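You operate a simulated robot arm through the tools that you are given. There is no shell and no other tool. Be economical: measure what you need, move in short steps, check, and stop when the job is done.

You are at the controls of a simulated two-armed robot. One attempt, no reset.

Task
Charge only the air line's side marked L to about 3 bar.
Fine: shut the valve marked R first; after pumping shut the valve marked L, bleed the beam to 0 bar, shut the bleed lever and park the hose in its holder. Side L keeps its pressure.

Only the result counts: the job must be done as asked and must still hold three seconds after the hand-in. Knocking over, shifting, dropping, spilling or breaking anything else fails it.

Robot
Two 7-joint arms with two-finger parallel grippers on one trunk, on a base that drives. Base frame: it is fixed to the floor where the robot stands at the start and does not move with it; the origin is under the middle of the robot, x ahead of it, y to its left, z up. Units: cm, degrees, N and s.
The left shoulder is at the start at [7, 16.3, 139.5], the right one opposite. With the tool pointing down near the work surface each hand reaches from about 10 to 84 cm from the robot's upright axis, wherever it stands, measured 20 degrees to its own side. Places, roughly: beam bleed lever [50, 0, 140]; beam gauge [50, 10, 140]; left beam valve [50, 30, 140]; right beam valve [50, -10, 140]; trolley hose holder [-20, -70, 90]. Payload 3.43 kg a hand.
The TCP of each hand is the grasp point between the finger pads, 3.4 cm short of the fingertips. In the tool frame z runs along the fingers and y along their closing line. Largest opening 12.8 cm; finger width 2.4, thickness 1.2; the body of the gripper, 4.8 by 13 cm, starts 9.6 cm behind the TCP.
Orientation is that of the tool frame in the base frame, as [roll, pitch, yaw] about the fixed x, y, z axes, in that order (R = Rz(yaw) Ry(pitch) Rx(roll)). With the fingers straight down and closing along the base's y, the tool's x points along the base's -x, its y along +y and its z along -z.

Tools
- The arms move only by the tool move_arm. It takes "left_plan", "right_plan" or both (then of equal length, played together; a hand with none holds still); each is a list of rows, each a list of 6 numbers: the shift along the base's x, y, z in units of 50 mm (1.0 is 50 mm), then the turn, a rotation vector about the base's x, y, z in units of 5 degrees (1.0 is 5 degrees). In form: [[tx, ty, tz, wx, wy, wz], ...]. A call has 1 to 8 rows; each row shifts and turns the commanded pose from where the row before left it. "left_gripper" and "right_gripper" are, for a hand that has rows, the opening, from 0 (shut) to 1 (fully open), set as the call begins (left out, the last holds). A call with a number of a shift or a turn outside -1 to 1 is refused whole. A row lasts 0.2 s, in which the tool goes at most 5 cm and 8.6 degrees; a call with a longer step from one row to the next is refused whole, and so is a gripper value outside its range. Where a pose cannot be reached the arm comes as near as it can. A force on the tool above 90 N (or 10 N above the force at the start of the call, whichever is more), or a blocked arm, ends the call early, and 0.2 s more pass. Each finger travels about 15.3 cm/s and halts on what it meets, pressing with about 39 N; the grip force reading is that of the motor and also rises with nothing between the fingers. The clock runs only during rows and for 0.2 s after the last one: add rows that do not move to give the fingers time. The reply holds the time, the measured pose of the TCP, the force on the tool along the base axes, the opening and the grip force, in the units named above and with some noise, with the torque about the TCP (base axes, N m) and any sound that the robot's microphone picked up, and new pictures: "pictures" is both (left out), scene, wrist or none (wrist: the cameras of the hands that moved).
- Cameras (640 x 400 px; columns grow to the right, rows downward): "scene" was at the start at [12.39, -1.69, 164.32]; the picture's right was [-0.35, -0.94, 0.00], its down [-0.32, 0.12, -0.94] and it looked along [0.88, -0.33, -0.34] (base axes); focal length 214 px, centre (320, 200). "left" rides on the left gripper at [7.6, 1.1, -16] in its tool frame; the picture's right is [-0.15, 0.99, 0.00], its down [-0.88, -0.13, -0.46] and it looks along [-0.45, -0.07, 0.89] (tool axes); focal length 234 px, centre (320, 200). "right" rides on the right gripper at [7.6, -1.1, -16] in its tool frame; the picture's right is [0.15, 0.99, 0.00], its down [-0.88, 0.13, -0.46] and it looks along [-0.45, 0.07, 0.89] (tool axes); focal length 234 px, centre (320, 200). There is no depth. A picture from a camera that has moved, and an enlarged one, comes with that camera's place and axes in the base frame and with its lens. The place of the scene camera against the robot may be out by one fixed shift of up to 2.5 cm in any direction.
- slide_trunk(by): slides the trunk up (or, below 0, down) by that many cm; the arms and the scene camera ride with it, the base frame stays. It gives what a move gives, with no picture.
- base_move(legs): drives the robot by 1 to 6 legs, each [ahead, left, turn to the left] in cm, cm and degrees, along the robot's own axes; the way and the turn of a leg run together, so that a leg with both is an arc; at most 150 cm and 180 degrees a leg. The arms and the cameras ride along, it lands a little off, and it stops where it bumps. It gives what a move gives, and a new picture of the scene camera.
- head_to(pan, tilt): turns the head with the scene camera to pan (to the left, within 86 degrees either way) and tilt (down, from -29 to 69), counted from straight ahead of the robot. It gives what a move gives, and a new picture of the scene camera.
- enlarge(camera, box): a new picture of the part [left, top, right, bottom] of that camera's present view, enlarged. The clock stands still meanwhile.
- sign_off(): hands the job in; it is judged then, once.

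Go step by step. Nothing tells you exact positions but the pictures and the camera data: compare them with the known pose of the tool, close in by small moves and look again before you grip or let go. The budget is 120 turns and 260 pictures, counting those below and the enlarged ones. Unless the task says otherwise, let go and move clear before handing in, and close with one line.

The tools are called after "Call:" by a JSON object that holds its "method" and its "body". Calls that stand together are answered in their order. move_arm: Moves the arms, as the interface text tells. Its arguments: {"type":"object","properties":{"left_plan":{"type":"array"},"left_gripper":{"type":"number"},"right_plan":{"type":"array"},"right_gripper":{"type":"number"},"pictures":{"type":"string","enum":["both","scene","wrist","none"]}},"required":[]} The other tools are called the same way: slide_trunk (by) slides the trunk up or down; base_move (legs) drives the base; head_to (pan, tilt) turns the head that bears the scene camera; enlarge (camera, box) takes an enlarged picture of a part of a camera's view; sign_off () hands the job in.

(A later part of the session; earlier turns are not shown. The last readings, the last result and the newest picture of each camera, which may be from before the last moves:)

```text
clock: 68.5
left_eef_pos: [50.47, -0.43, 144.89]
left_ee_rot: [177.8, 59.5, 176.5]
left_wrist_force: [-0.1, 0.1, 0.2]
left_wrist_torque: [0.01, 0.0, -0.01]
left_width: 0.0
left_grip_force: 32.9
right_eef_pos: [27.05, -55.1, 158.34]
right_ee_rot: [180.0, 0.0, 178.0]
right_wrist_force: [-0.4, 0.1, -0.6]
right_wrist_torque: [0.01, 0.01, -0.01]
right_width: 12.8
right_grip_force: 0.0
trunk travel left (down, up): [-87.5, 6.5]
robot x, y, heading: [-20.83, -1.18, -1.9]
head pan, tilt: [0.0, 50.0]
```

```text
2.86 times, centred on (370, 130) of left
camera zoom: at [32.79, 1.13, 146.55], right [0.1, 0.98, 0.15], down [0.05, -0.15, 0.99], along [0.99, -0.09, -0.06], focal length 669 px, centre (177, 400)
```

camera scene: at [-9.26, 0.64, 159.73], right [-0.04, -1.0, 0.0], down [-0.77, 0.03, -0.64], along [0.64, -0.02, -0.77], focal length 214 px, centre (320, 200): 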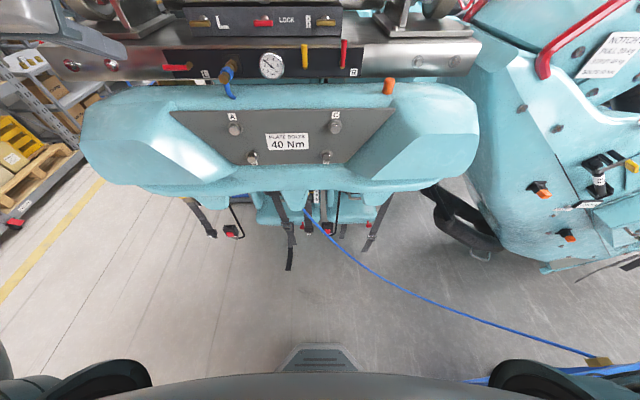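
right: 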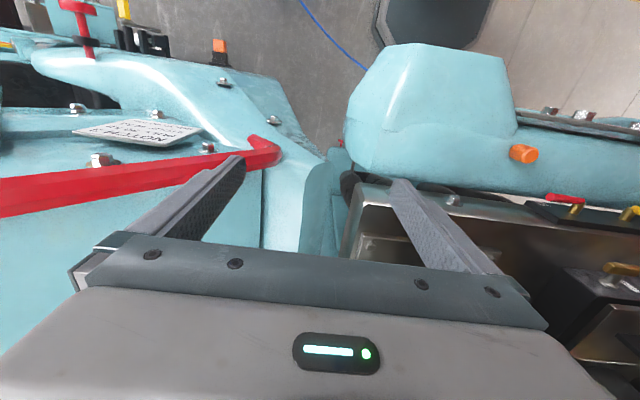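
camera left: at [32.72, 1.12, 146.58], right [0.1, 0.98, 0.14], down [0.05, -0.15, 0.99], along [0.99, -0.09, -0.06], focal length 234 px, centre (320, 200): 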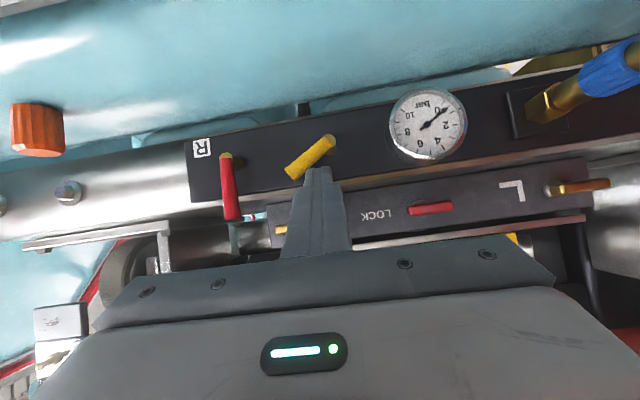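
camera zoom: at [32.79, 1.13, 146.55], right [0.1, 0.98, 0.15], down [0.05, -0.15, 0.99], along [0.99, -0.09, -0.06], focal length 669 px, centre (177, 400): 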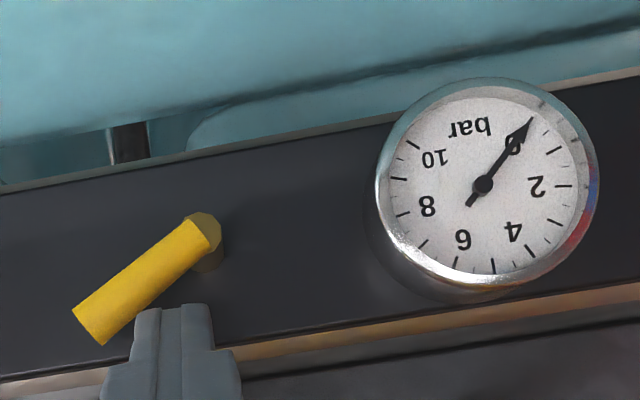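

Beam at 0. Now shut the bleed: I back out, come in under the lever on its right side, and push it back upright.

Call:
{"method": "move_arm", "body": {"left_plan": [[-0.6, 0.05, 0, 0, 0, 0], [-0.7, 0, 0, 0, 0, 0], [0, -0.4, -0.4, 0, 0, 0], [0, -0.4, -0.4, 0, 0, 0], [0.6, 0, 0, 0, 0, 0], [0.7, 0, 0, 0, 0, 0]], "pictures": "wrist"}}

```text
clock: 69.9
left_eef_pos: [50.42, -4.02, 140.94]
left_ee_rot: [177.9, 59.5, 176.7]
left_wrist_force: [0.6, -0.4, 0.3]
left_wrist_torque: [0.01, 0.01, 0.02]
left_width: 0.0
left_grip_force: 33.3
right_eef_pos: [27.15, -55.05, 158.34]
right_ee_rot: [-179.9, -0.1, 178.0]
right_wrist_force: [0.4, 0.6, 0.0]
right_wrist_torque: [0.01, 0.03, -0.01]
right_width: 12.83
right_grip_force: 0.1
trunk travel left (down, up): [-87.5, 6.5]
robot x, y, heading: [-20.26, -0.67, -2.3]
head pan, tilt: [0.0, 50.0]
camera left: at [32.92, -2.44, 142.46], right [0.1, 0.98, 0.14], down [0.05, -0.15, 0.99], along [0.99, -0.09, -0.07], focal length 234 px, centre (320, 200)
```

left: 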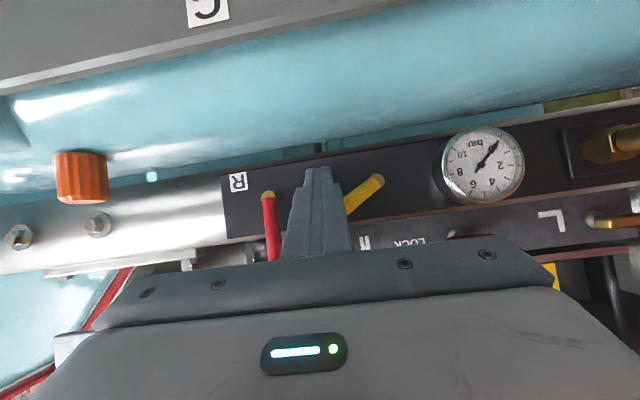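

Call:
{"method": "move_arm", "body": {"left_plan": [[0, 0.06, 0.16, 0, 0, 0], [0, 0.08, 0.16, 0, 0, 0], [0, 0.1, 0.16, 0, 0, 0], [0, 0.12, 0.16, 0, 0, 0], [0, 0.12, 0.08, 0, 0, 0], [0, 0.12, 0, 0, 0, 0], [0, 0.05, 0, 0, 0, 0]], "pictures": "wrist"}}

```text
clock: 71.5
left_eef_pos: [50.35, -1.04, 144.74]
left_ee_rot: [177.8, 59.5, 176.5]
left_wrist_force: [-0.1, -3.7, 3.5]
left_wrist_torque: [-0.07, -0.09, -0.13]
left_width: 0.02
left_grip_force: 32.6
right_eef_pos: [26.97, -55.1, 158.36]
right_ee_rot: [-180.0, -0.1, 178.0]
right_wrist_force: [0.0, 0.3, -0.8]
right_wrist_torque: [0.01, -0.01, 0.02]
right_width: 12.78
right_grip_force: 0.1
trunk travel left (down, up): [-87.5, 6.5]
robot x, y, heading: [-19.87, -0.57, -1.8]
head pan, tilt: [0.0, 50.0]
camera left: at [32.73, 0.58, 146.26], right [0.1, 0.98, 0.15], down [0.05, -0.15, 0.99], along [0.99, -0.09, -0.06], focal length 234 px, centre (320, 200)
```

left: 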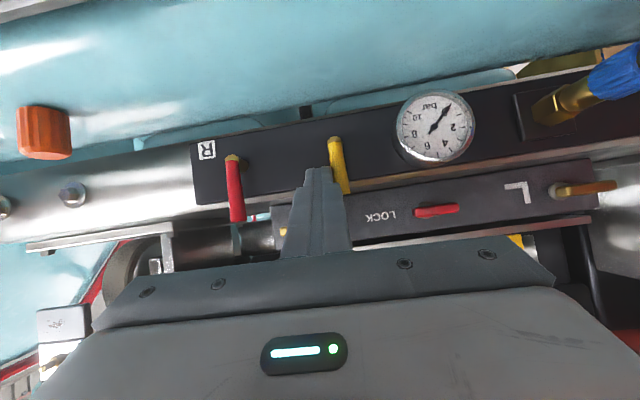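

Nearly at the stop; a slight further press, then back off toward the hose coupling and look at it closely.

Call:
{"method": "move_arm", "body": {"left_plan": [[0, 0.08, 0, 0, 0, 0], [0, 0.08, 0, 0, 0, 0]], "pictures": "none"}}

Call:
{"method": "move_arm", "body": {"left_plan": [[0, -0.25, 0, 0, 0, 0], [-0.8, -0.1, 0, 0, 0, 0], [-0.9, 0, 0.3, 0, 0, 0], [-0.8, 0.4, 0.3, 0, 0, 0], [-0.5, 0.8, 0, 0, 0, 0], [0, 0.9, 0, 0, 0, 0], [0, 0.9, 0, 0, 0, 0], [0, 0.9, 0, 0, 0, 0]], "pictures": "both"}}

Call:
{"method": "enlarge", "body": {"camera": "left", "box": [200, 80, 420, 220]}}

Call:
{"method": "enlarge", "body": {"camera": "scene", "box": [180, 30, 340, 130]}}

```text
clock: 72.1
left_eef_pos: [50.26, -0.99, 144.71]
left_ee_rot: [177.6, 59.7, 176.1]
left_wrist_force: [8.9, -20.1, 12.6]
left_wrist_torque: [-0.32, -0.54, -0.6]
left_width: 0.0
left_grip_force: 33.1
right_eef_pos: [26.99, -55.68, 158.26]
right_ee_rot: [179.7, -0.1, 177.9]
right_wrist_force: [-0.4, -0.3, 0.3]
right_wrist_torque: [0.03, 0.0, -0.03]
right_width: 12.79
right_grip_force: 0.0
trunk travel left (down, up): [-87.5, 6.5]
robot x, y, heading: [-20.43, -1.12, -2.1]
head pan, tilt: [0.0, 50.0]
```

```text
clock: 73.9
left_eef_pos: [35.47, 18.43, 147.55]
left_ee_rot: [178.2, 59.5, 176.8]
left_wrist_force: [-0.5, 0.4, 0.2]
left_wrist_torque: [-0.01, 0.03, -0.04]
left_width: 0.02
left_grip_force: 32.8
right_eef_pos: [26.82, -54.69, 158.69]
right_ee_rot: [-179.8, 0.0, 178.0]
right_wrist_force: [-0.3, 0.2, -0.5]
right_wrist_torque: [-0.1, 0.01, -0.01]
right_width: 12.8
right_grip_force: 0.1
trunk travel left (down, up): [-87.5, 6.5]
robot x, y, heading: [-20.56, -0.52, -2.1]
head pan, tilt: [0.0, 50.0]
camera scene: at [-9.29, 0.75, 159.73], right [-0.04, -1.0, 0.0], down [-0.77, 0.03, -0.64], along [0.64, -0.02, -0.77], focal length 214 px, centre (320, 200)
camera left: at [17.86, 20.04, 149.14], right [0.1, 0.98, 0.14], down [0.05, -0.15, 0.99], along [0.99, -0.1, -0.06], focal length 234 px, centre (320, 200)
```

scene: 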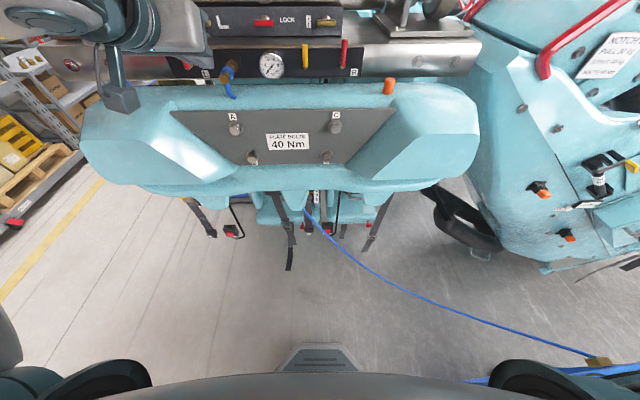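
left: 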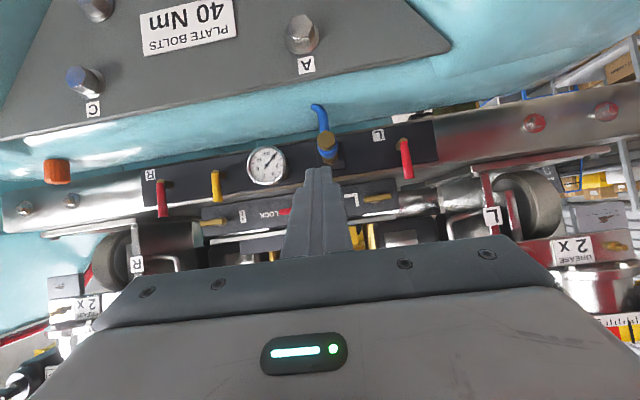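

```text
2.86 times, centred on (310, 150) of left
camera zoom: at [17.86, 20.04, 149.14], right [0.1, 0.98, 0.14], down [0.05, -0.15, 0.99], along [0.99, -0.1, -0.06], focal length 669 px, centre (349, 343)
```

zoom: 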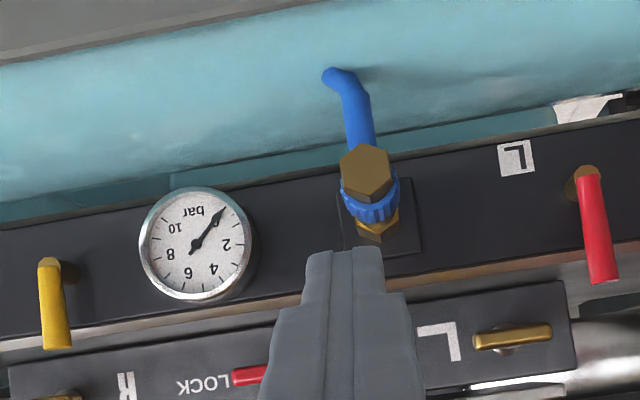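

```text
4.00 times, centred on (260, 80) of scene
camera zoom: at [-9.29, 0.75, 159.73], right [-0.04, -1.0, 0.0], down [-0.77, 0.03, -0.64], along [0.64, -0.02, -0.77], focal length 858 px, centre (560, 680)
```

zoom: 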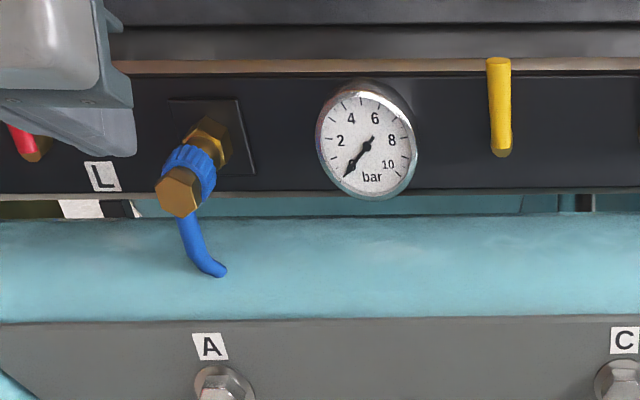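

All valves are shut, gauge at 0. The hose head (hex end about [45.5, 19, 140.5], blue collar behind it) sticks out from the beam; I line up the open left gripper with it.

Call:
{"method": "move_arm", "body": {"left_plan": [[0.3, 0.1, -0.1, 0, 0, 0], [0.36, 0.1, -0.27, 0, 0, 0], [0, 0, 0, 0, 0, 0]], "left_gripper": 0.42, "pictures": "wrist"}}

Call:
{"method": "enlarge", "body": {"camera": "left", "box": [220, 80, 440, 240]}}

```text
clock: 74.7
left_eef_pos: [38.8, 19.04, 145.62]
left_ee_rot: [177.8, 59.5, 176.4]
left_wrist_force: [-0.3, -0.1, -0.8]
left_wrist_torque: [0.01, 0.01, 0.0]
left_width: 5.4
left_grip_force: 0.1
right_eef_pos: [26.91, -55.04, 158.45]
right_ee_rot: [-180.0, 0.1, 178.1]
right_wrist_force: [0.8, 0.6, -0.1]
right_wrist_torque: [-0.01, -0.02, 0.02]
right_width: 12.78
right_grip_force: 0.0
trunk travel left (down, up): [-87.5, 6.5]
robot x, y, heading: [-20.5, -0.8, -2.3]
head pan, tilt: [0.0, 50.0]
camera left: at [21.24, 20.51, 147.15], right [0.1, 0.98, 0.15], down [0.05, -0.15, 0.99], along [0.99, -0.09, -0.06], focal length 234 px, centre (320, 200)
```

left: 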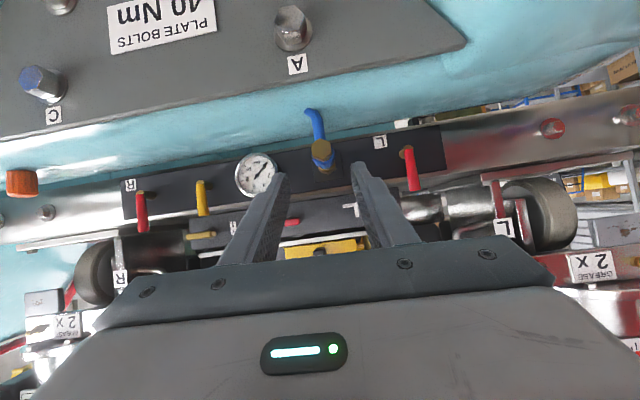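

```text
2.50 times, centred on (330, 160) of left
camera zoom: at [21.24, 20.51, 147.15], right [0.1, 0.98, 0.15], down [0.05, -0.15, 0.99], along [0.99, -0.09, -0.06], focal length 585 px, centre (295, 300)
```

zoom: 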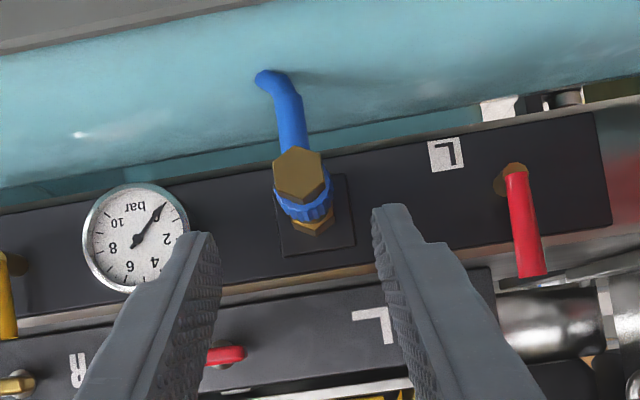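

Call:
{"method": "move_arm", "body": {"left_plan": [[0.44, 0.01, -0.25, 0, 0, 0], [0.44, 0.01, -0.25, 0, 0, 0], [0.44, 0.01, -0.25, 0, 0, 0], [0.42, 0.01, -0.25, 0, 0, 0]], "pictures": "wrist"}}

Call:
{"method": "enlarge", "body": {"camera": "left", "box": [220, 120, 440, 260]}}

Call:
{"method": "enlarge", "body": {"camera": "scene", "box": [160, 30, 320, 130]}}

```text
clock: 75.7
left_eef_pos: [47.54, 19.07, 140.52]
left_ee_rot: [177.8, 59.4, 176.5]
left_wrist_force: [0.7, 0.8, 0.0]
left_wrist_torque: [0.0, 0.0, 0.0]
left_width: 5.39
left_grip_force: 0.1
right_eef_pos: [27.11, -54.99, 158.46]
right_ee_rot: [-180.0, -0.2, 178.0]
right_wrist_force: [0.5, -0.2, -0.6]
right_wrist_torque: [0.01, 0.03, -0.01]
right_width: 12.8
right_grip_force: 0.0
trunk travel left (down, up): [-87.5, 6.5]
robot x, y, heading: [-20.87, -0.6, -2.0]
head pan, tilt: [0.0, 50.0]
camera left: at [30.01, 20.59, 142.15], right [0.1, 0.98, 0.15], down [0.05, -0.15, 0.99], along [0.99, -0.09, -0.07], focal length 234 px, centre (320, 200)
```

left: 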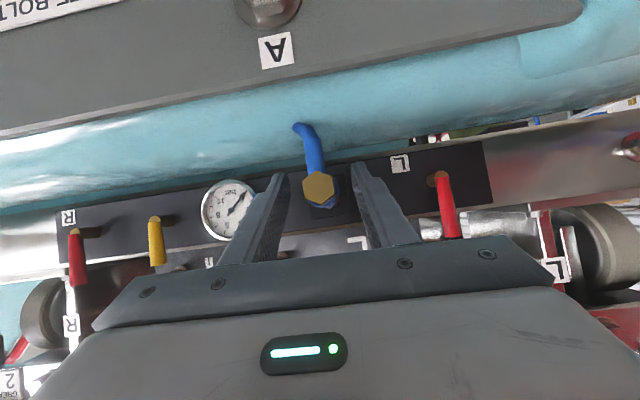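

```text
2.86 times, centred on (330, 190) of left
camera zoom: at [30.01, 20.59, 142.15], right [0.1, 0.98, 0.15], down [0.05, -0.15, 0.99], along [0.99, -0.09, -0.07], focal length 669 px, centre (291, 229)
```

zoom: 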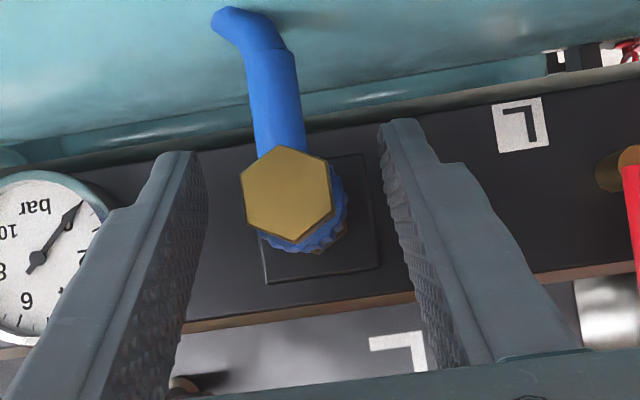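

```text
4.00 times, centred on (240, 80) of scene
camera zoom: at [-9.06, 0.37, 159.71], right [-0.03, -1.0, 0.0], down [-0.77, 0.03, -0.64], along [0.64, -0.02, -0.77], focal length 858 px, centre (640, 680)
```

zoom: 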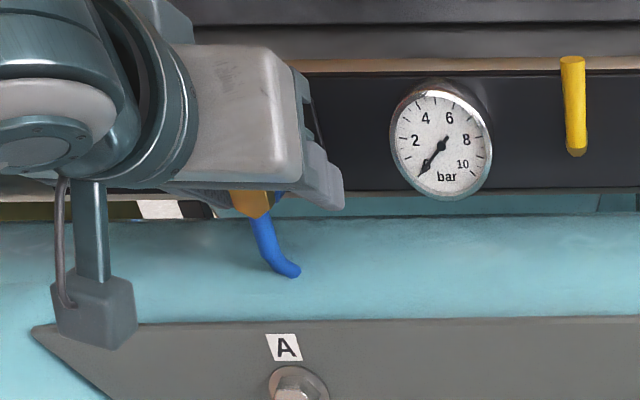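

Head is centred between the fingers. I close the grip.

Call:
{"method": "move_arm", "body": {"left_plan": [[0, 0.02, 0, 0, 0, 0], [0, 0, 0, 0, 0, 0], [0, 0, 0, 0, 0, 0], [0, 0, 0, 0, 0, 0]], "left_gripper": 0, "pictures": "wrist"}}

Call:
{"method": "enlarge", "body": {"camera": "left", "box": [220, 120, 440, 260]}}

```text
clock: 76.7
left_eef_pos: [47.61, 19.18, 140.53]
left_ee_rot: [177.8, 59.4, 176.7]
left_wrist_force: [3.3, 2.4, -1.4]
left_wrist_torque: [0.03, -0.04, 0.94]
left_width: 2.58
left_grip_force: 39.0
right_eef_pos: [27.19, -55.0, 158.33]
right_ee_rot: [-179.9, 0.0, 178.0]
right_wrist_force: [0.1, -0.6, 0.1]
right_wrist_torque: [-0.01, -0.01, 0.0]
right_width: 12.81
right_grip_force: 0.0
trunk travel left (down, up): [-87.5, 6.5]
robot x, y, heading: [-20.83, -0.98, -1.9]
head pan, tilt: [0.0, 50.0]
camera left: at [29.98, 20.75, 142.18], right [0.1, 0.98, 0.14], down [0.05, -0.15, 0.99], along [0.99, -0.09, -0.07], focal length 234 px, centre (320, 200)
```

left: 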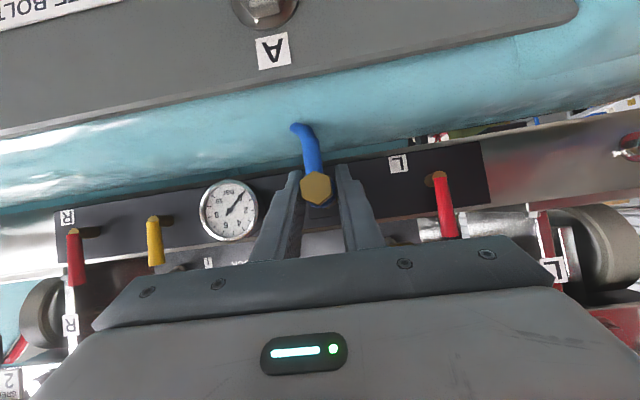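

```text
2.86 times, centred on (330, 190) of left
camera zoom: at [29.98, 20.75, 142.18], right [0.1, 0.98, 0.14], down [0.05, -0.15, 0.99], along [0.99, -0.09, -0.07], focal length 669 px, centre (291, 229)
```

zoom: 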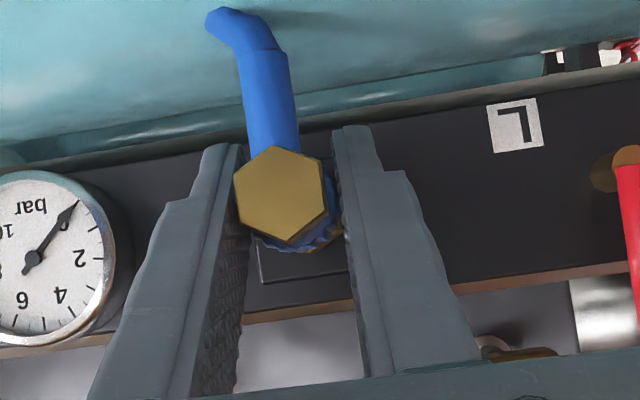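

Gripped (2.6 cm). I pull straight out slowly.

Call:
{"method": "move_arm", "body": {"left_plan": [[-0.1, 0, 0, 0, 0, 0], [-0.1, 0, 0, 0, 0, 0], [-0.15, 0, 0, 0, 0, 0], [-0.15, 0, 0, 0, 0, 0]], "pictures": "wrist"}}

```text
clock: 77.7
left_eef_pos: [45.03, 18.92, 140.74]
left_ee_rot: [177.8, 59.6, 176.4]
left_wrist_force: [0.0, -0.7, -1.4]
left_wrist_torque: [0.0, 0.03, 0.0]
left_width: 2.55
left_grip_force: 38.7
right_eef_pos: [26.97, -55.06, 158.46]
right_ee_rot: [-180.0, -0.2, 178.1]
right_wrist_force: [0.6, -0.3, 0.0]
right_wrist_torque: [0.05, -0.05, -0.02]
right_width: 12.8
right_grip_force: 0.1
trunk travel left (down, up): [-87.5, 6.5]
robot x, y, heading: [-20.39, -1.03, -1.9]
head pan, tilt: [0.0, 50.0]
camera left: at [27.37, 20.6, 142.36], right [0.1, 0.98, 0.15], down [0.05, -0.15, 0.99], along [0.99, -0.1, -0.06], focal length 234 px, centre (320, 200)
```

left: 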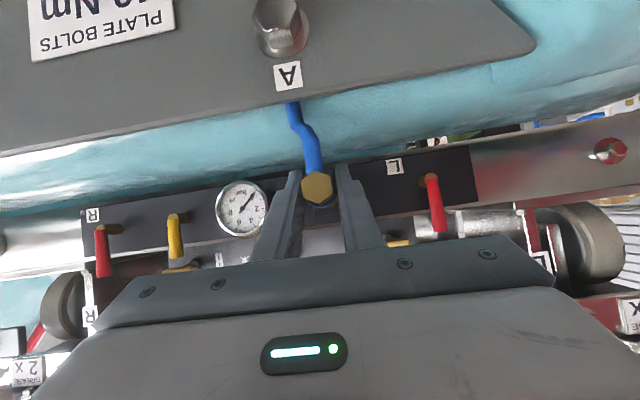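

The hose head came off and the hose follows. I draw it back and up.

Call:
{"method": "move_arm", "body": {"left_plan": [[-0.4, 0, 0, 0, 0, 0], [-0.5, 0, 0.1, 0, 0, 0], [-0.5, 0, 0.2, 0, 0, 0], [-0.5, 0, 0.3, 0, 0, 0], [-0.4, -0.1, 0.3, 0, 0.5, 0], [-0.3, -0.2, 0.3, 0, 1, 0]], "pictures": "both"}}

Call:
{"method": "enlarge", "body": {"camera": "left", "box": [220, 60, 440, 260]}}

```text
clock: 79.1
left_eef_pos: [31.67, 17.44, 146.82]
left_ee_rot: [178.6, 51.9, 177.0]
left_wrist_force: [0.8, 0.5, -1.5]
left_wrist_torque: [0.0, 0.03, 0.07]
left_width: 2.55
left_grip_force: 39.3
right_eef_pos: [27.0, -55.28, 158.46]
right_ee_rot: [-180.0, 0.0, 178.0]
right_wrist_force: [0.3, -0.7, -1.1]
right_wrist_torque: [0.02, 0.01, -0.01]
right_width: 12.8
right_grip_force: 0.1
trunk travel left (down, up): [-87.5, 6.5]
robot x, y, heading: [-20.74, -0.67, -1.7]
head pan, tilt: [0.0, 50.0]
camera scene: at [-9.15, 0.2, 159.71], right [-0.03, -1.0, 0.0], down [-0.77, 0.03, -0.64], along [0.64, -0.02, -0.77], focal length 214 px, centre (320, 200)
camera left: at [14.54, 19.02, 150.71], right [0.12, 0.98, 0.13], down [0.18, -0.15, 0.97], along [0.98, -0.09, -0.19], focal length 234 px, centre (320, 200)
```

scene: 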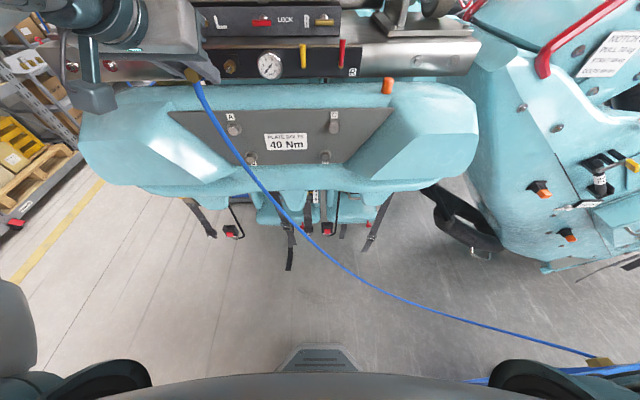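
left: 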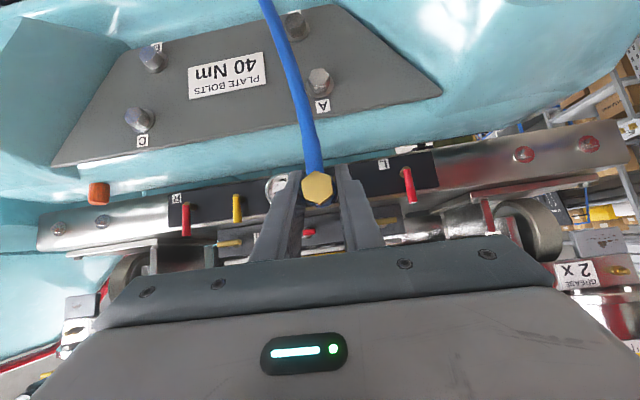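

```text
2.00 times, centred on (330, 160) of left
camera zoom: at [14.54, 19.02, 150.71], right [0.12, 0.98, 0.13], down [0.18, -0.15, 0.97], along [0.98, -0.09, -0.19], focal length 468 px, centre (300, 280)
```

zoom: 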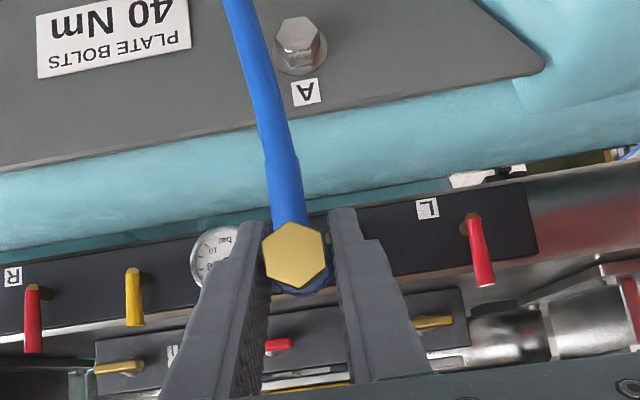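

The head is free and the hose follows. I raise it, begin tilting it nose-down, and drive to the trolley as before.

Call:
{"method": "move_arm", "body": {"left_plan": [[-0.2, 0, 0.3, 0, 1, 0], [-0.2, 0, 0.3, 0, 1, 0], [-0.2, 0, 0.3, 0, 1, 0], [-0.1, 0, 0.3, 0, 1, 0], [0, 0, 0.3, 0, 1, 0], [0, 0, 0.3, 0, 1, 0], [0, 0, 0.2, 0, 1, 0], [0, 0, 0.2, 0, 1, 0]], "pictures": "none"}}

Call:
{"method": "base_move", "body": {"legs": [[0, 0, -45]]}}

```text
clock: 80.9
left_eef_pos: [28.2, 17.56, 157.66]
left_ee_rot: [-179.6, 12.0, 178.2]
left_wrist_force: [0.2, -0.4, -1.8]
left_wrist_torque: [0.04, 0.0, 0.0]
left_width: 2.57
left_grip_force: 38.9
right_eef_pos: [27.02, -55.13, 158.4]
right_ee_rot: [-180.0, 0.0, 177.9]
right_wrist_force: [0.2, 0.9, -0.2]
right_wrist_torque: [-0.01, -0.04, 0.0]
right_width: 12.82
right_grip_force: 0.1
trunk travel left (down, up): [-87.5, 6.5]
robot x, y, heading: [-20.94, -0.73, -2.0]
head pan, tilt: [0.0, 50.0]
```

```text
clock: 83.3
left_eef_pos: [26.77, -22.46, 157.65]
left_ee_rot: [-179.5, 12.0, 132.7]
left_wrist_force: [-0.4, 0.6, -1.2]
left_wrist_torque: [0.01, 0.02, -0.01]
left_width: 2.52
left_grip_force: 39.5
right_eef_pos: [-25.64, -72.67, 158.45]
right_ee_rot: [-180.0, -0.1, 132.6]
right_wrist_force: [0.5, -0.8, 0.5]
right_wrist_torque: [0.0, -0.01, 0.03]
right_width: 12.81
right_grip_force: 0.0
trunk travel left (down, up): [-87.5, 6.5]
robot x, y, heading: [-20.42, -0.6, -47.4]
head pan, tilt: [0.0, 50.0]
camera scene: at [-13.19, -8.52, 159.71], right [-0.74, -0.68, 0.0], down [-0.52, 0.56, -0.64], along [0.43, -0.47, -0.77], focal length 214 px, centre (320, 200)
```

scene: 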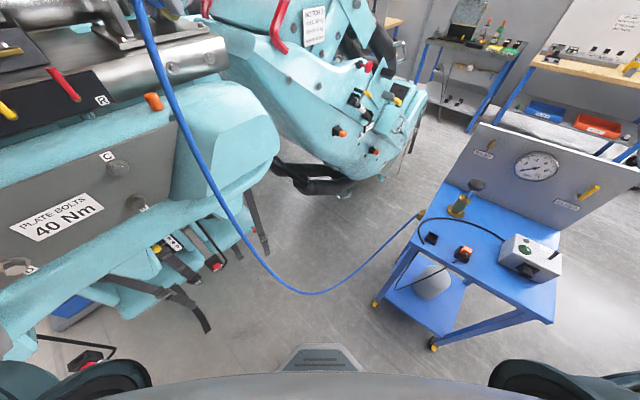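

Call:
{"method": "base_move", "body": {"legs": [[0, 0, -43], [16, -15, 0]]}}

Call:
{"method": "enlarge", "body": {"camera": "left", "box": [0, 0, 640, 400]}}

```text
clock: 87.0
left_eef_pos: [-15.64, -64.73, 157.71]
left_ee_rot: [-179.2, 12.2, 89.8]
left_wrist_force: [0.0, 0.8, -1.6]
left_wrist_torque: [-0.06, 0.03, 0.01]
left_width: 2.5
left_grip_force: 39.3
right_eef_pos: [-88.3, -65.46, 158.77]
right_ee_rot: [-179.9, 0.1, 89.4]
right_wrist_force: [1.1, -0.2, -0.8]
right_wrist_torque: [-0.03, 0.06, 0.01]
right_width: 12.8
right_grip_force: 0.1
trunk travel left (down, up): [-87.5, 6.5]
robot x, y, heading: [-35.67, -16.61, -90.7]
head pan, tilt: [0.0, 50.0]
camera scene: at [-36.67, -27.65, 159.75], right [-1.0, 0.01, 0.0], down [0.01, 0.76, -0.64], along [-0.01, -0.64, -0.76], focal length 214 px, centre (320, 200)
```

scene: 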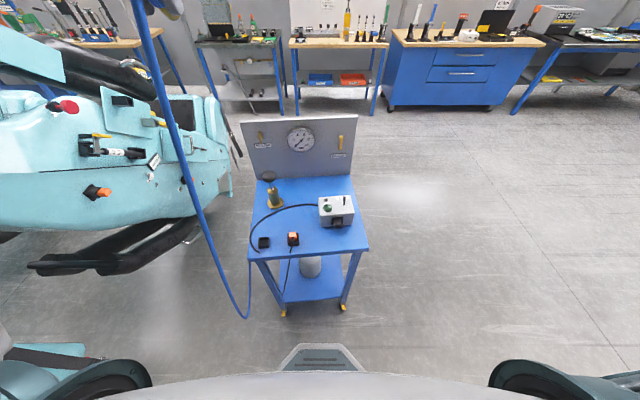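

```text
1.00 times, centred on (320, 200) of left
camera zoom: at [-14.27, -53.95, 171.73], right [0.99, -0.15, 0.02], down [-0.13, -0.76, 0.63], along [-0.08, -0.63, -0.77], focal length 234 px, centre (320, 200)
```

zoom: 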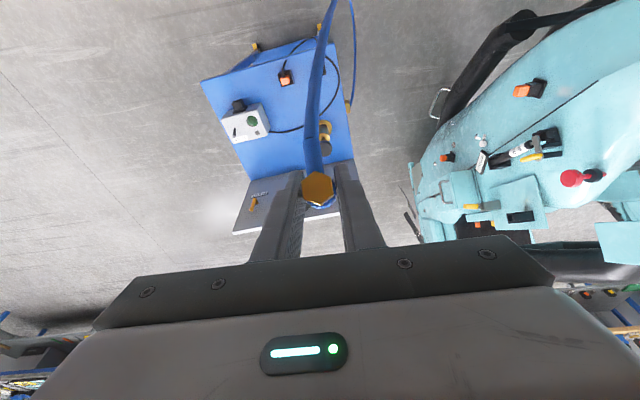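

At the trolley with the head in hand. I turn it nose-down and look at its free end.

Call:
{"method": "move_arm", "body": {"left_plan": [[0, 0, 0, 1, 0, 0], [0, 0, -0.2, 1, 0, 0], [0, 0, -0.3, 1, 0, 0], [0, 0, -0.4, 1, 0, 0], [0, 0, -0.4, 1, 0, 0], [0, 0, -0.4, 1, 0, 0], [0, 0, -0.4, 1, 0, 0], [0, 0, -0.4, 1, 0, 0]], "pictures": "none"}}

Call:
{"method": "head_to", "body": {"pan": 20, "tilt": 35}}

Call:
{"method": "enlarge", "body": {"camera": "left", "box": [0, 0, 640, 400]}}

```text
clock: 88.8
left_eef_pos: [-15.74, -65.39, 145.07]
left_ee_rot: [-179.3, -28.1, 89.6]
left_wrist_force: [-0.9, 0.3, -1.5]
left_wrist_torque: [0.01, 0.0, 0.01]
left_width: 2.52
left_grip_force: 38.9
right_eef_pos: [-88.59, -65.9, 158.42]
right_ee_rot: [-179.9, 0.0, 89.4]
right_wrist_force: [0.0, -0.5, -0.1]
right_wrist_torque: [0.01, -0.01, 0.01]
right_width: 12.79
right_grip_force: 0.1
trunk travel left (down, up): [-87.5, 6.5]
robot x, y, heading: [-35.41, -16.74, -90.4]
head pan, tilt: [0.0, 50.0]
```

```text
clock: 89.6
left_eef_pos: [-15.86, -65.29, 145.15]
left_ee_rot: [-179.2, -27.9, 89.5]
left_wrist_force: [-1.0, 0.4, -1.8]
left_wrist_torque: [-0.02, 0.0, 0.0]
left_width: 2.55
left_grip_force: 38.7
right_eef_pos: [-88.64, -65.73, 158.42]
right_ee_rot: [-179.9, 0.0, 89.4]
right_wrist_force: [0.1, -0.3, 0.1]
right_wrist_torque: [-0.03, -0.01, -0.01]
right_width: 12.81
right_grip_force: 0.0
trunk travel left (down, up): [-87.5, 6.5]
robot x, y, heading: [-35.61, -17.27, -90.7]
head pan, tilt: [20.0, 35.0]
camera scene: at [-34.07, -28.64, 161.88], right [-0.94, -0.33, 0.0], down [-0.19, 0.54, -0.82], along [0.27, -0.77, -0.57], focal length 214 px, centre (320, 200)
```

scene: 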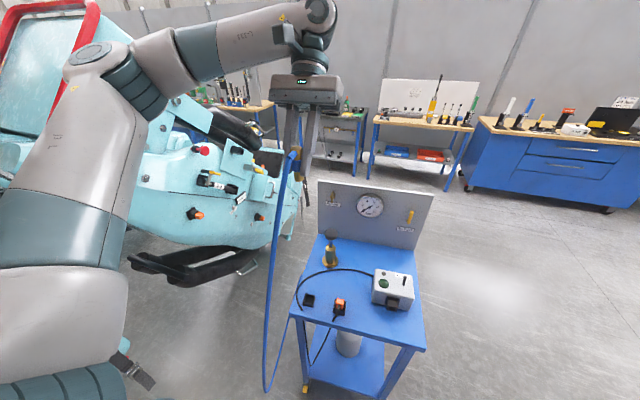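

```text
1.00 times, centred on (320, 200) of left
camera zoom: at [-14.47, -66.05, 162.76], right [0.99, -0.13, -0.08], down [-0.13, -0.99, -0.01], along [-0.08, 0.02, -1.0], focal length 234 px, centre (320, 200)
```

zoom: 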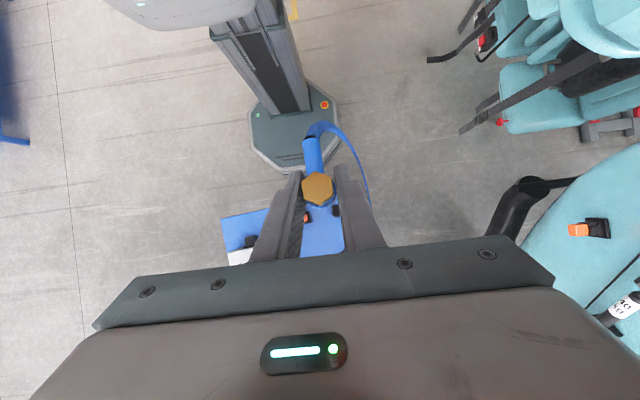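

Call:
{"method": "enlarge", "body": {"camera": "scene", "box": [255, 110, 345, 220]}}

Call:
{"method": "enlarge", "body": {"camera": "left", "box": [220, 110, 420, 270]}}

```text
3.64 times, centred on (300, 165) of scene
camera zoom: at [-34.07, -28.64, 161.88], right [-0.94, -0.33, 0.0], down [-0.19, 0.54, -0.82], along [0.27, -0.77, -0.57], focal length 780 px, centre (393, 327)
```

zoom: 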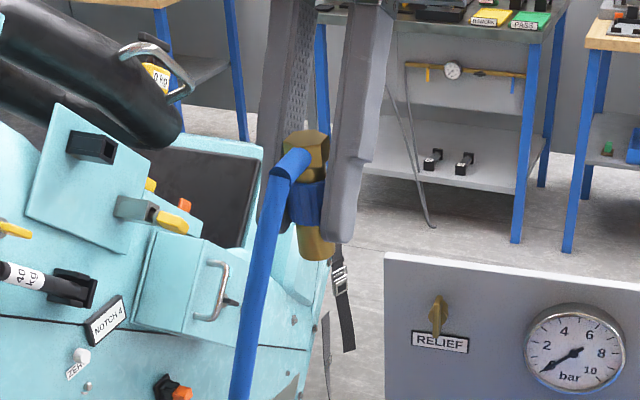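

```text
2.50 times, centred on (320, 190) of left
camera zoom: at [-14.47, -66.05, 162.76], right [0.99, -0.13, -0.08], down [-0.13, -0.99, -0.01], along [-0.08, 0.02, -1.0], focal length 585 px, centre (320, 225)
```

zoom: 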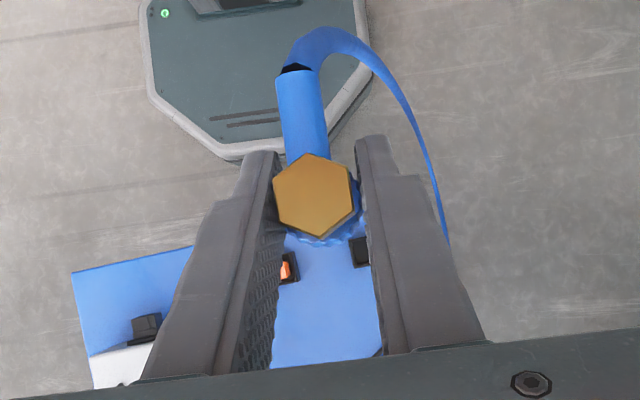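

The head hangs vertically with its brass nose protruding about 1 cm below the fingertips. I lower it towards above the holder.

Call:
{"method": "move_arm", "body": {"left_plan": [[0.02, -0.08, -0.95, 0.1, 0, 0], [0.02, -0.08, -0.95, 0.1, 0, 0], [0.02, -0.08, -0.95, 0.1, 0, 0], [0.02, -0.08, -0.95, 0.1, 0, 0], [0.02, -0.08, -0.95, 0.1, 0, 0], [0.02, -0.08, -0.95, 0, 0, 0], [0.02, -0.08, -0.95, 0, 0, 0], [0, -0.08, -0.6, 0, 0, 0]]}}

Call:
{"method": "enlarge", "body": {"camera": "scene", "box": [250, 220, 370, 330]}}

Call:
{"method": "enlarge", "body": {"camera": "left", "box": [220, 110, 420, 270]}}

```text
clock: 91.4
left_eef_pos: [-14.95, -68.32, 108.87]
left_ee_rot: [-179.2, -30.4, 89.6]
left_wrist_force: [0.2, -0.5, -2.0]
left_wrist_torque: [0.0, 0.03, 0.01]
left_width: 2.55
left_grip_force: 38.4
right_eef_pos: [-88.64, -65.7, 158.48]
right_ee_rot: [-179.9, 0.0, 89.5]
right_wrist_force: [-0.1, 0.4, -0.1]
right_wrist_torque: [0.01, 0.02, -0.03]
right_width: 12.78
right_grip_force: 0.1
trunk travel left (down, up): [-87.5, 6.5]
robot x, y, heading: [-35.68, -16.9, -90.6]
head pan, tilt: [20.0, 35.0]
camera scene: at [-34.03, -28.73, 161.89], right [-0.94, -0.33, 0.0], down [-0.19, 0.54, -0.82], along [0.27, -0.77, -0.57], focal length 214 px, centre (320, 200)
camera left: at [-13.72, -69.92, 126.47], right [0.99, -0.13, -0.09], down [-0.13, -0.99, -0.05], along [-0.08, 0.06, -0.99], focal length 234 px, centre (320, 200)
```

scene: 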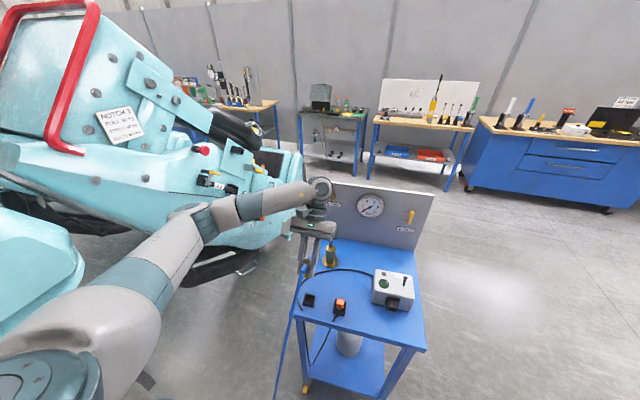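
left: 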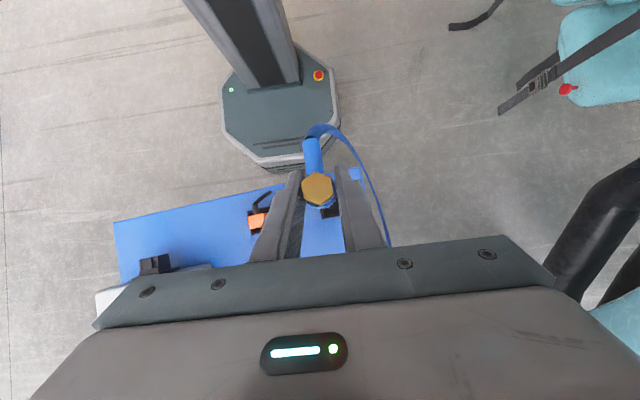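

```text
3.64 times, centred on (310, 275) of scene
camera zoom: at [-34.03, -28.73, 161.89], right [-0.94, -0.33, 0.0], down [-0.19, 0.54, -0.82], along [0.27, -0.77, -0.57], focal length 780 px, centre (356, -73)
```

zoom: 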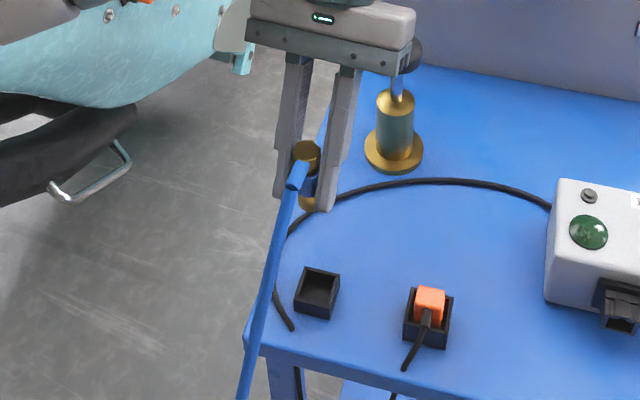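

```text
2.50 times, centred on (320, 190) of left
camera zoom: at [-13.72, -69.92, 126.47], right [0.99, -0.13, -0.09], down [-0.13, -0.99, -0.05], along [-0.08, 0.06, -0.99], focal length 585 px, centre (320, 225)
```

zoom: 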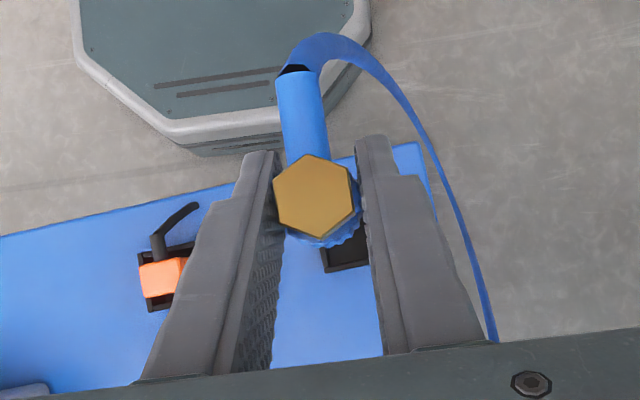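

Call:
{"method": "move_arm", "body": {"left_plan": [[0.01, -0.02, -0.6, 0, 0, 0], [0.01, -0.02, -0.6, 0, 0, 0], [0, -0.02, -0.55, 0, 0, 0], [0, 0, -0.4, 0, 0, 0]], "pictures": "none"}}

Call:
{"method": "enlarge", "body": {"camera": "scene", "box": [270, 240, 350, 320]}}

Call:
{"method": "enlarge", "body": {"camera": "left", "box": [260, 130, 380, 230]}}

```text
clock: 92.4
left_eef_pos: [-15.02, -68.28, 98.12]
left_ee_rot: [-179.3, -30.5, 89.5]
left_wrist_force: [0.3, 0.0, -0.7]
left_wrist_torque: [-0.01, -0.04, -0.02]
left_width: 2.51
left_grip_force: 39.3
right_eef_pos: [-88.63, -65.79, 158.34]
right_ee_rot: [-179.9, 0.0, 89.4]
right_wrist_force: [0.0, 0.1, -0.1]
right_wrist_torque: [0.0, -0.01, -0.01]
right_width: 12.8
right_grip_force: 0.1
trunk travel left (down, up): [-87.5, 6.5]
robot x, y, heading: [-35.29, -16.45, -90.5]
head pan, tilt: [20.0, 35.0]
```

```text
5.00 times, centred on (310, 280) of scene
camera zoom: at [-34.06, -28.67, 161.89], right [-0.94, -0.33, 0.0], down [-0.19, 0.54, -0.82], along [0.27, -0.77, -0.57], focal length 1072 px, centre (370, -200)
```

zoom: 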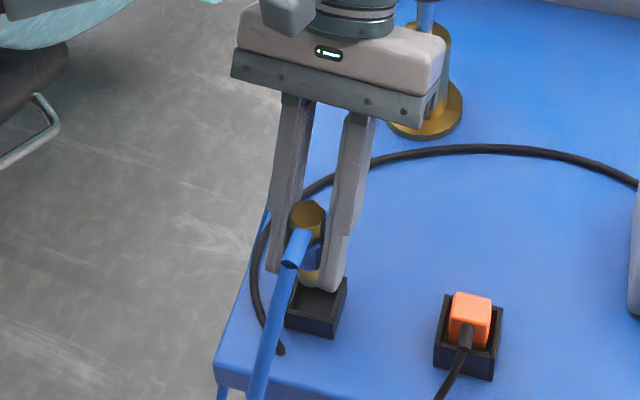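

```text
4.00 times, centred on (320, 180) of left
camera zoom: at [-13.75, -69.92, 115.78], right [0.99, -0.13, -0.09], down [-0.13, -0.99, -0.05], along [-0.08, 0.06, -0.99], focal length 937 px, centre (320, 280)
```

zoom: 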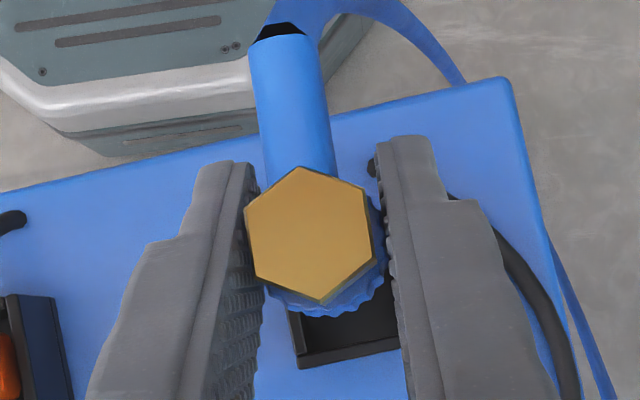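

Call:
{"method": "enlarge", "body": {"camera": "scene", "box": [294, 262, 328, 290]}}

Call:
{"method": "head_to", "body": {"pan": 30, "tilt": 45}}

Call:
{"method": "enlarge", "body": {"camera": "scene", "box": [300, 180, 400, 260]}}

```text
14.29 times, centred on (311, 276) of scene
camera zoom: at [-34.06, -28.67, 161.89], right [-0.94, -0.33, 0.0], down [-0.19, 0.54, -0.82], along [0.27, -0.77, -0.57], focal length 3064 px, centre (449, -886)
```

zoom: 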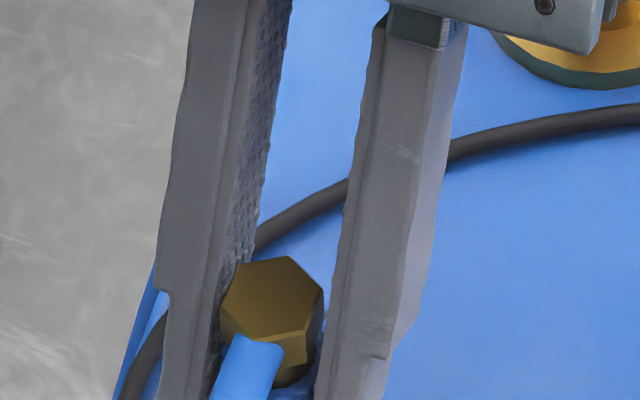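

```text
clock: 93.2
left_eef_pos: [-15.08, -68.31, 98.27]
left_ee_rot: [-179.2, -30.4, 89.7]
left_wrist_force: [-1.1, -0.1, -1.5]
left_wrist_torque: [0.0, 0.01, -0.02]
left_width: 2.55
left_grip_force: 38.9
right_eef_pos: [-88.65, -65.73, 158.48]
right_ee_rot: [-179.8, 0.0, 89.3]
right_wrist_force: [0.5, -1.2, -0.5]
right_wrist_torque: [-0.02, 0.06, 0.02]
right_width: 12.81
right_grip_force: 0.1
trunk travel left (down, up): [-87.5, 6.5]
robot x, y, heading: [-35.51, -17.26, -90.6]
head pan, tilt: [30.0, 45.0]
camera scene: at [-33.0, -27.45, 160.41], right [-0.87, -0.49, 0.0], down [-0.35, 0.62, -0.71], along [0.35, -0.62, -0.71], focal length 214 px, centre (320, 200)
```

scene: 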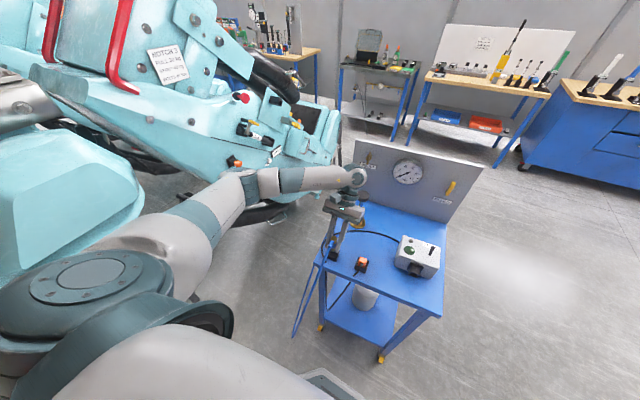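

```text
5.00 times, centred on (350, 220) of scene
camera zoom: at [-33.0, -27.45, 160.41], right [-0.87, -0.49, 0.0], down [-0.35, 0.62, -0.71], along [0.35, -0.62, -0.71], focal length 1072 px, centre (170, 100)
```

zoom: 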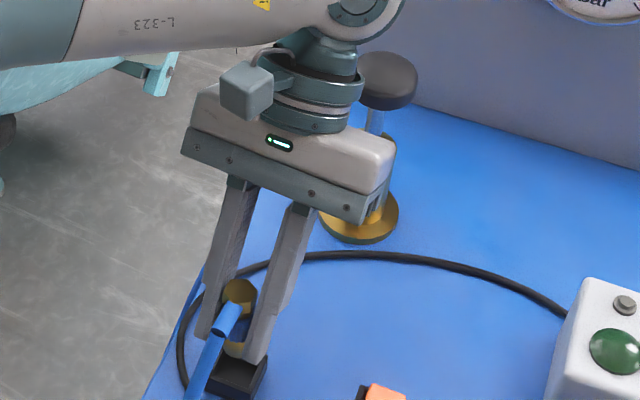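

Call:
{"method": "enlarge", "body": {"camera": "scene", "box": [325, 230, 365, 270]}}

```text
10.00 times, centred on (345, 250) of scene
camera zoom: at [-33.0, -27.45, 160.41], right [-0.87, -0.49, 0.0], down [-0.35, 0.62, -0.71], along [0.35, -0.62, -0.71], focal length 2145 px, centre (70, -300)
```

zoom: 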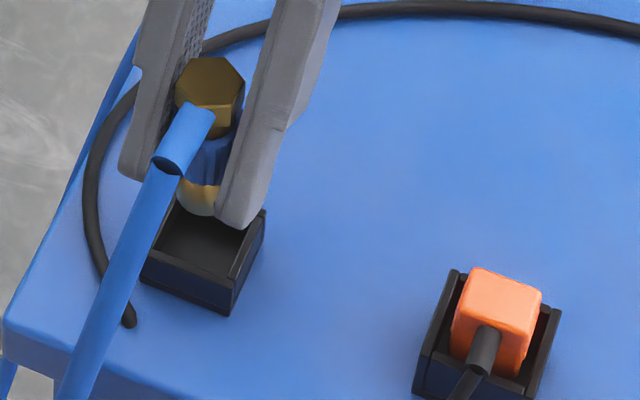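

Call:
{"method": "move_arm", "body": {"left_plan": [[0.04, -0.06, 0, 0, 0, 0], [0.03, -0.06, -0.15, 0, 0, 0], [0, 0, -0.2, 0, 0, 0]], "pictures": "none"}}

Call:
{"method": "enlarge", "body": {"camera": "scene", "box": [325, 230, 365, 270]}}

Call:
{"method": "enlarge", "body": {"camera": "left", "box": [260, 130, 380, 230]}}

```text
clock: 94.0
left_eef_pos: [-14.82, -69.04, 96.34]
left_ee_rot: [-179.3, -30.4, 89.6]
left_wrist_force: [0.0, 0.3, -1.9]
left_wrist_torque: [-0.01, 0.03, 0.03]
left_width: 2.54
left_grip_force: 38.8
right_eef_pos: [-88.63, -65.72, 158.48]
right_ee_rot: [-179.9, -0.1, 89.5]
right_wrist_force: [-0.3, 0.7, 0.0]
right_wrist_torque: [-0.01, -0.01, 0.0]
right_width: 12.82
right_grip_force: 0.0
trunk travel left (down, up): [-87.5, 6.5]
robot x, y, heading: [-35.49, -16.87, -90.8]
head pan, tilt: [30.0, 45.0]
```

```text
10.00 times, centred on (345, 250) of scene
camera zoom: at [-33.01, -27.45, 160.41], right [-0.87, -0.49, 0.0], down [-0.35, 0.62, -0.71], along [0.35, -0.62, -0.71], focal length 2145 px, centre (70, -300)
```

zoom: 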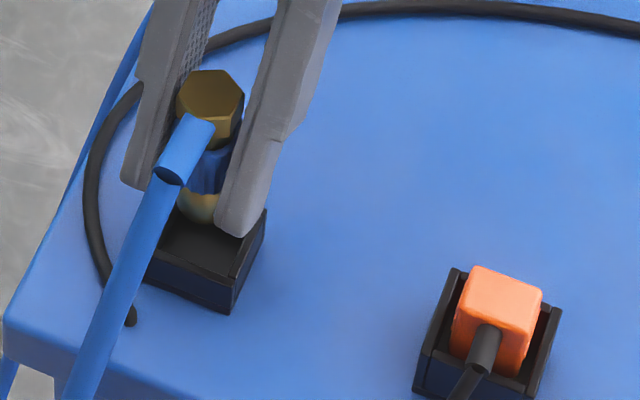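

```text
4.00 times, centred on (320, 180) of left
camera zoom: at [-13.48, -70.65, 113.93], right [0.99, -0.13, -0.09], down [-0.13, -0.99, -0.05], along [-0.08, 0.06, -0.99], focal length 937 px, centre (320, 280)
```

zoom: 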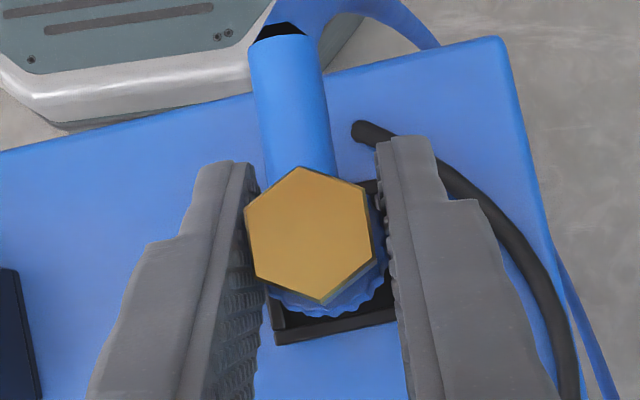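

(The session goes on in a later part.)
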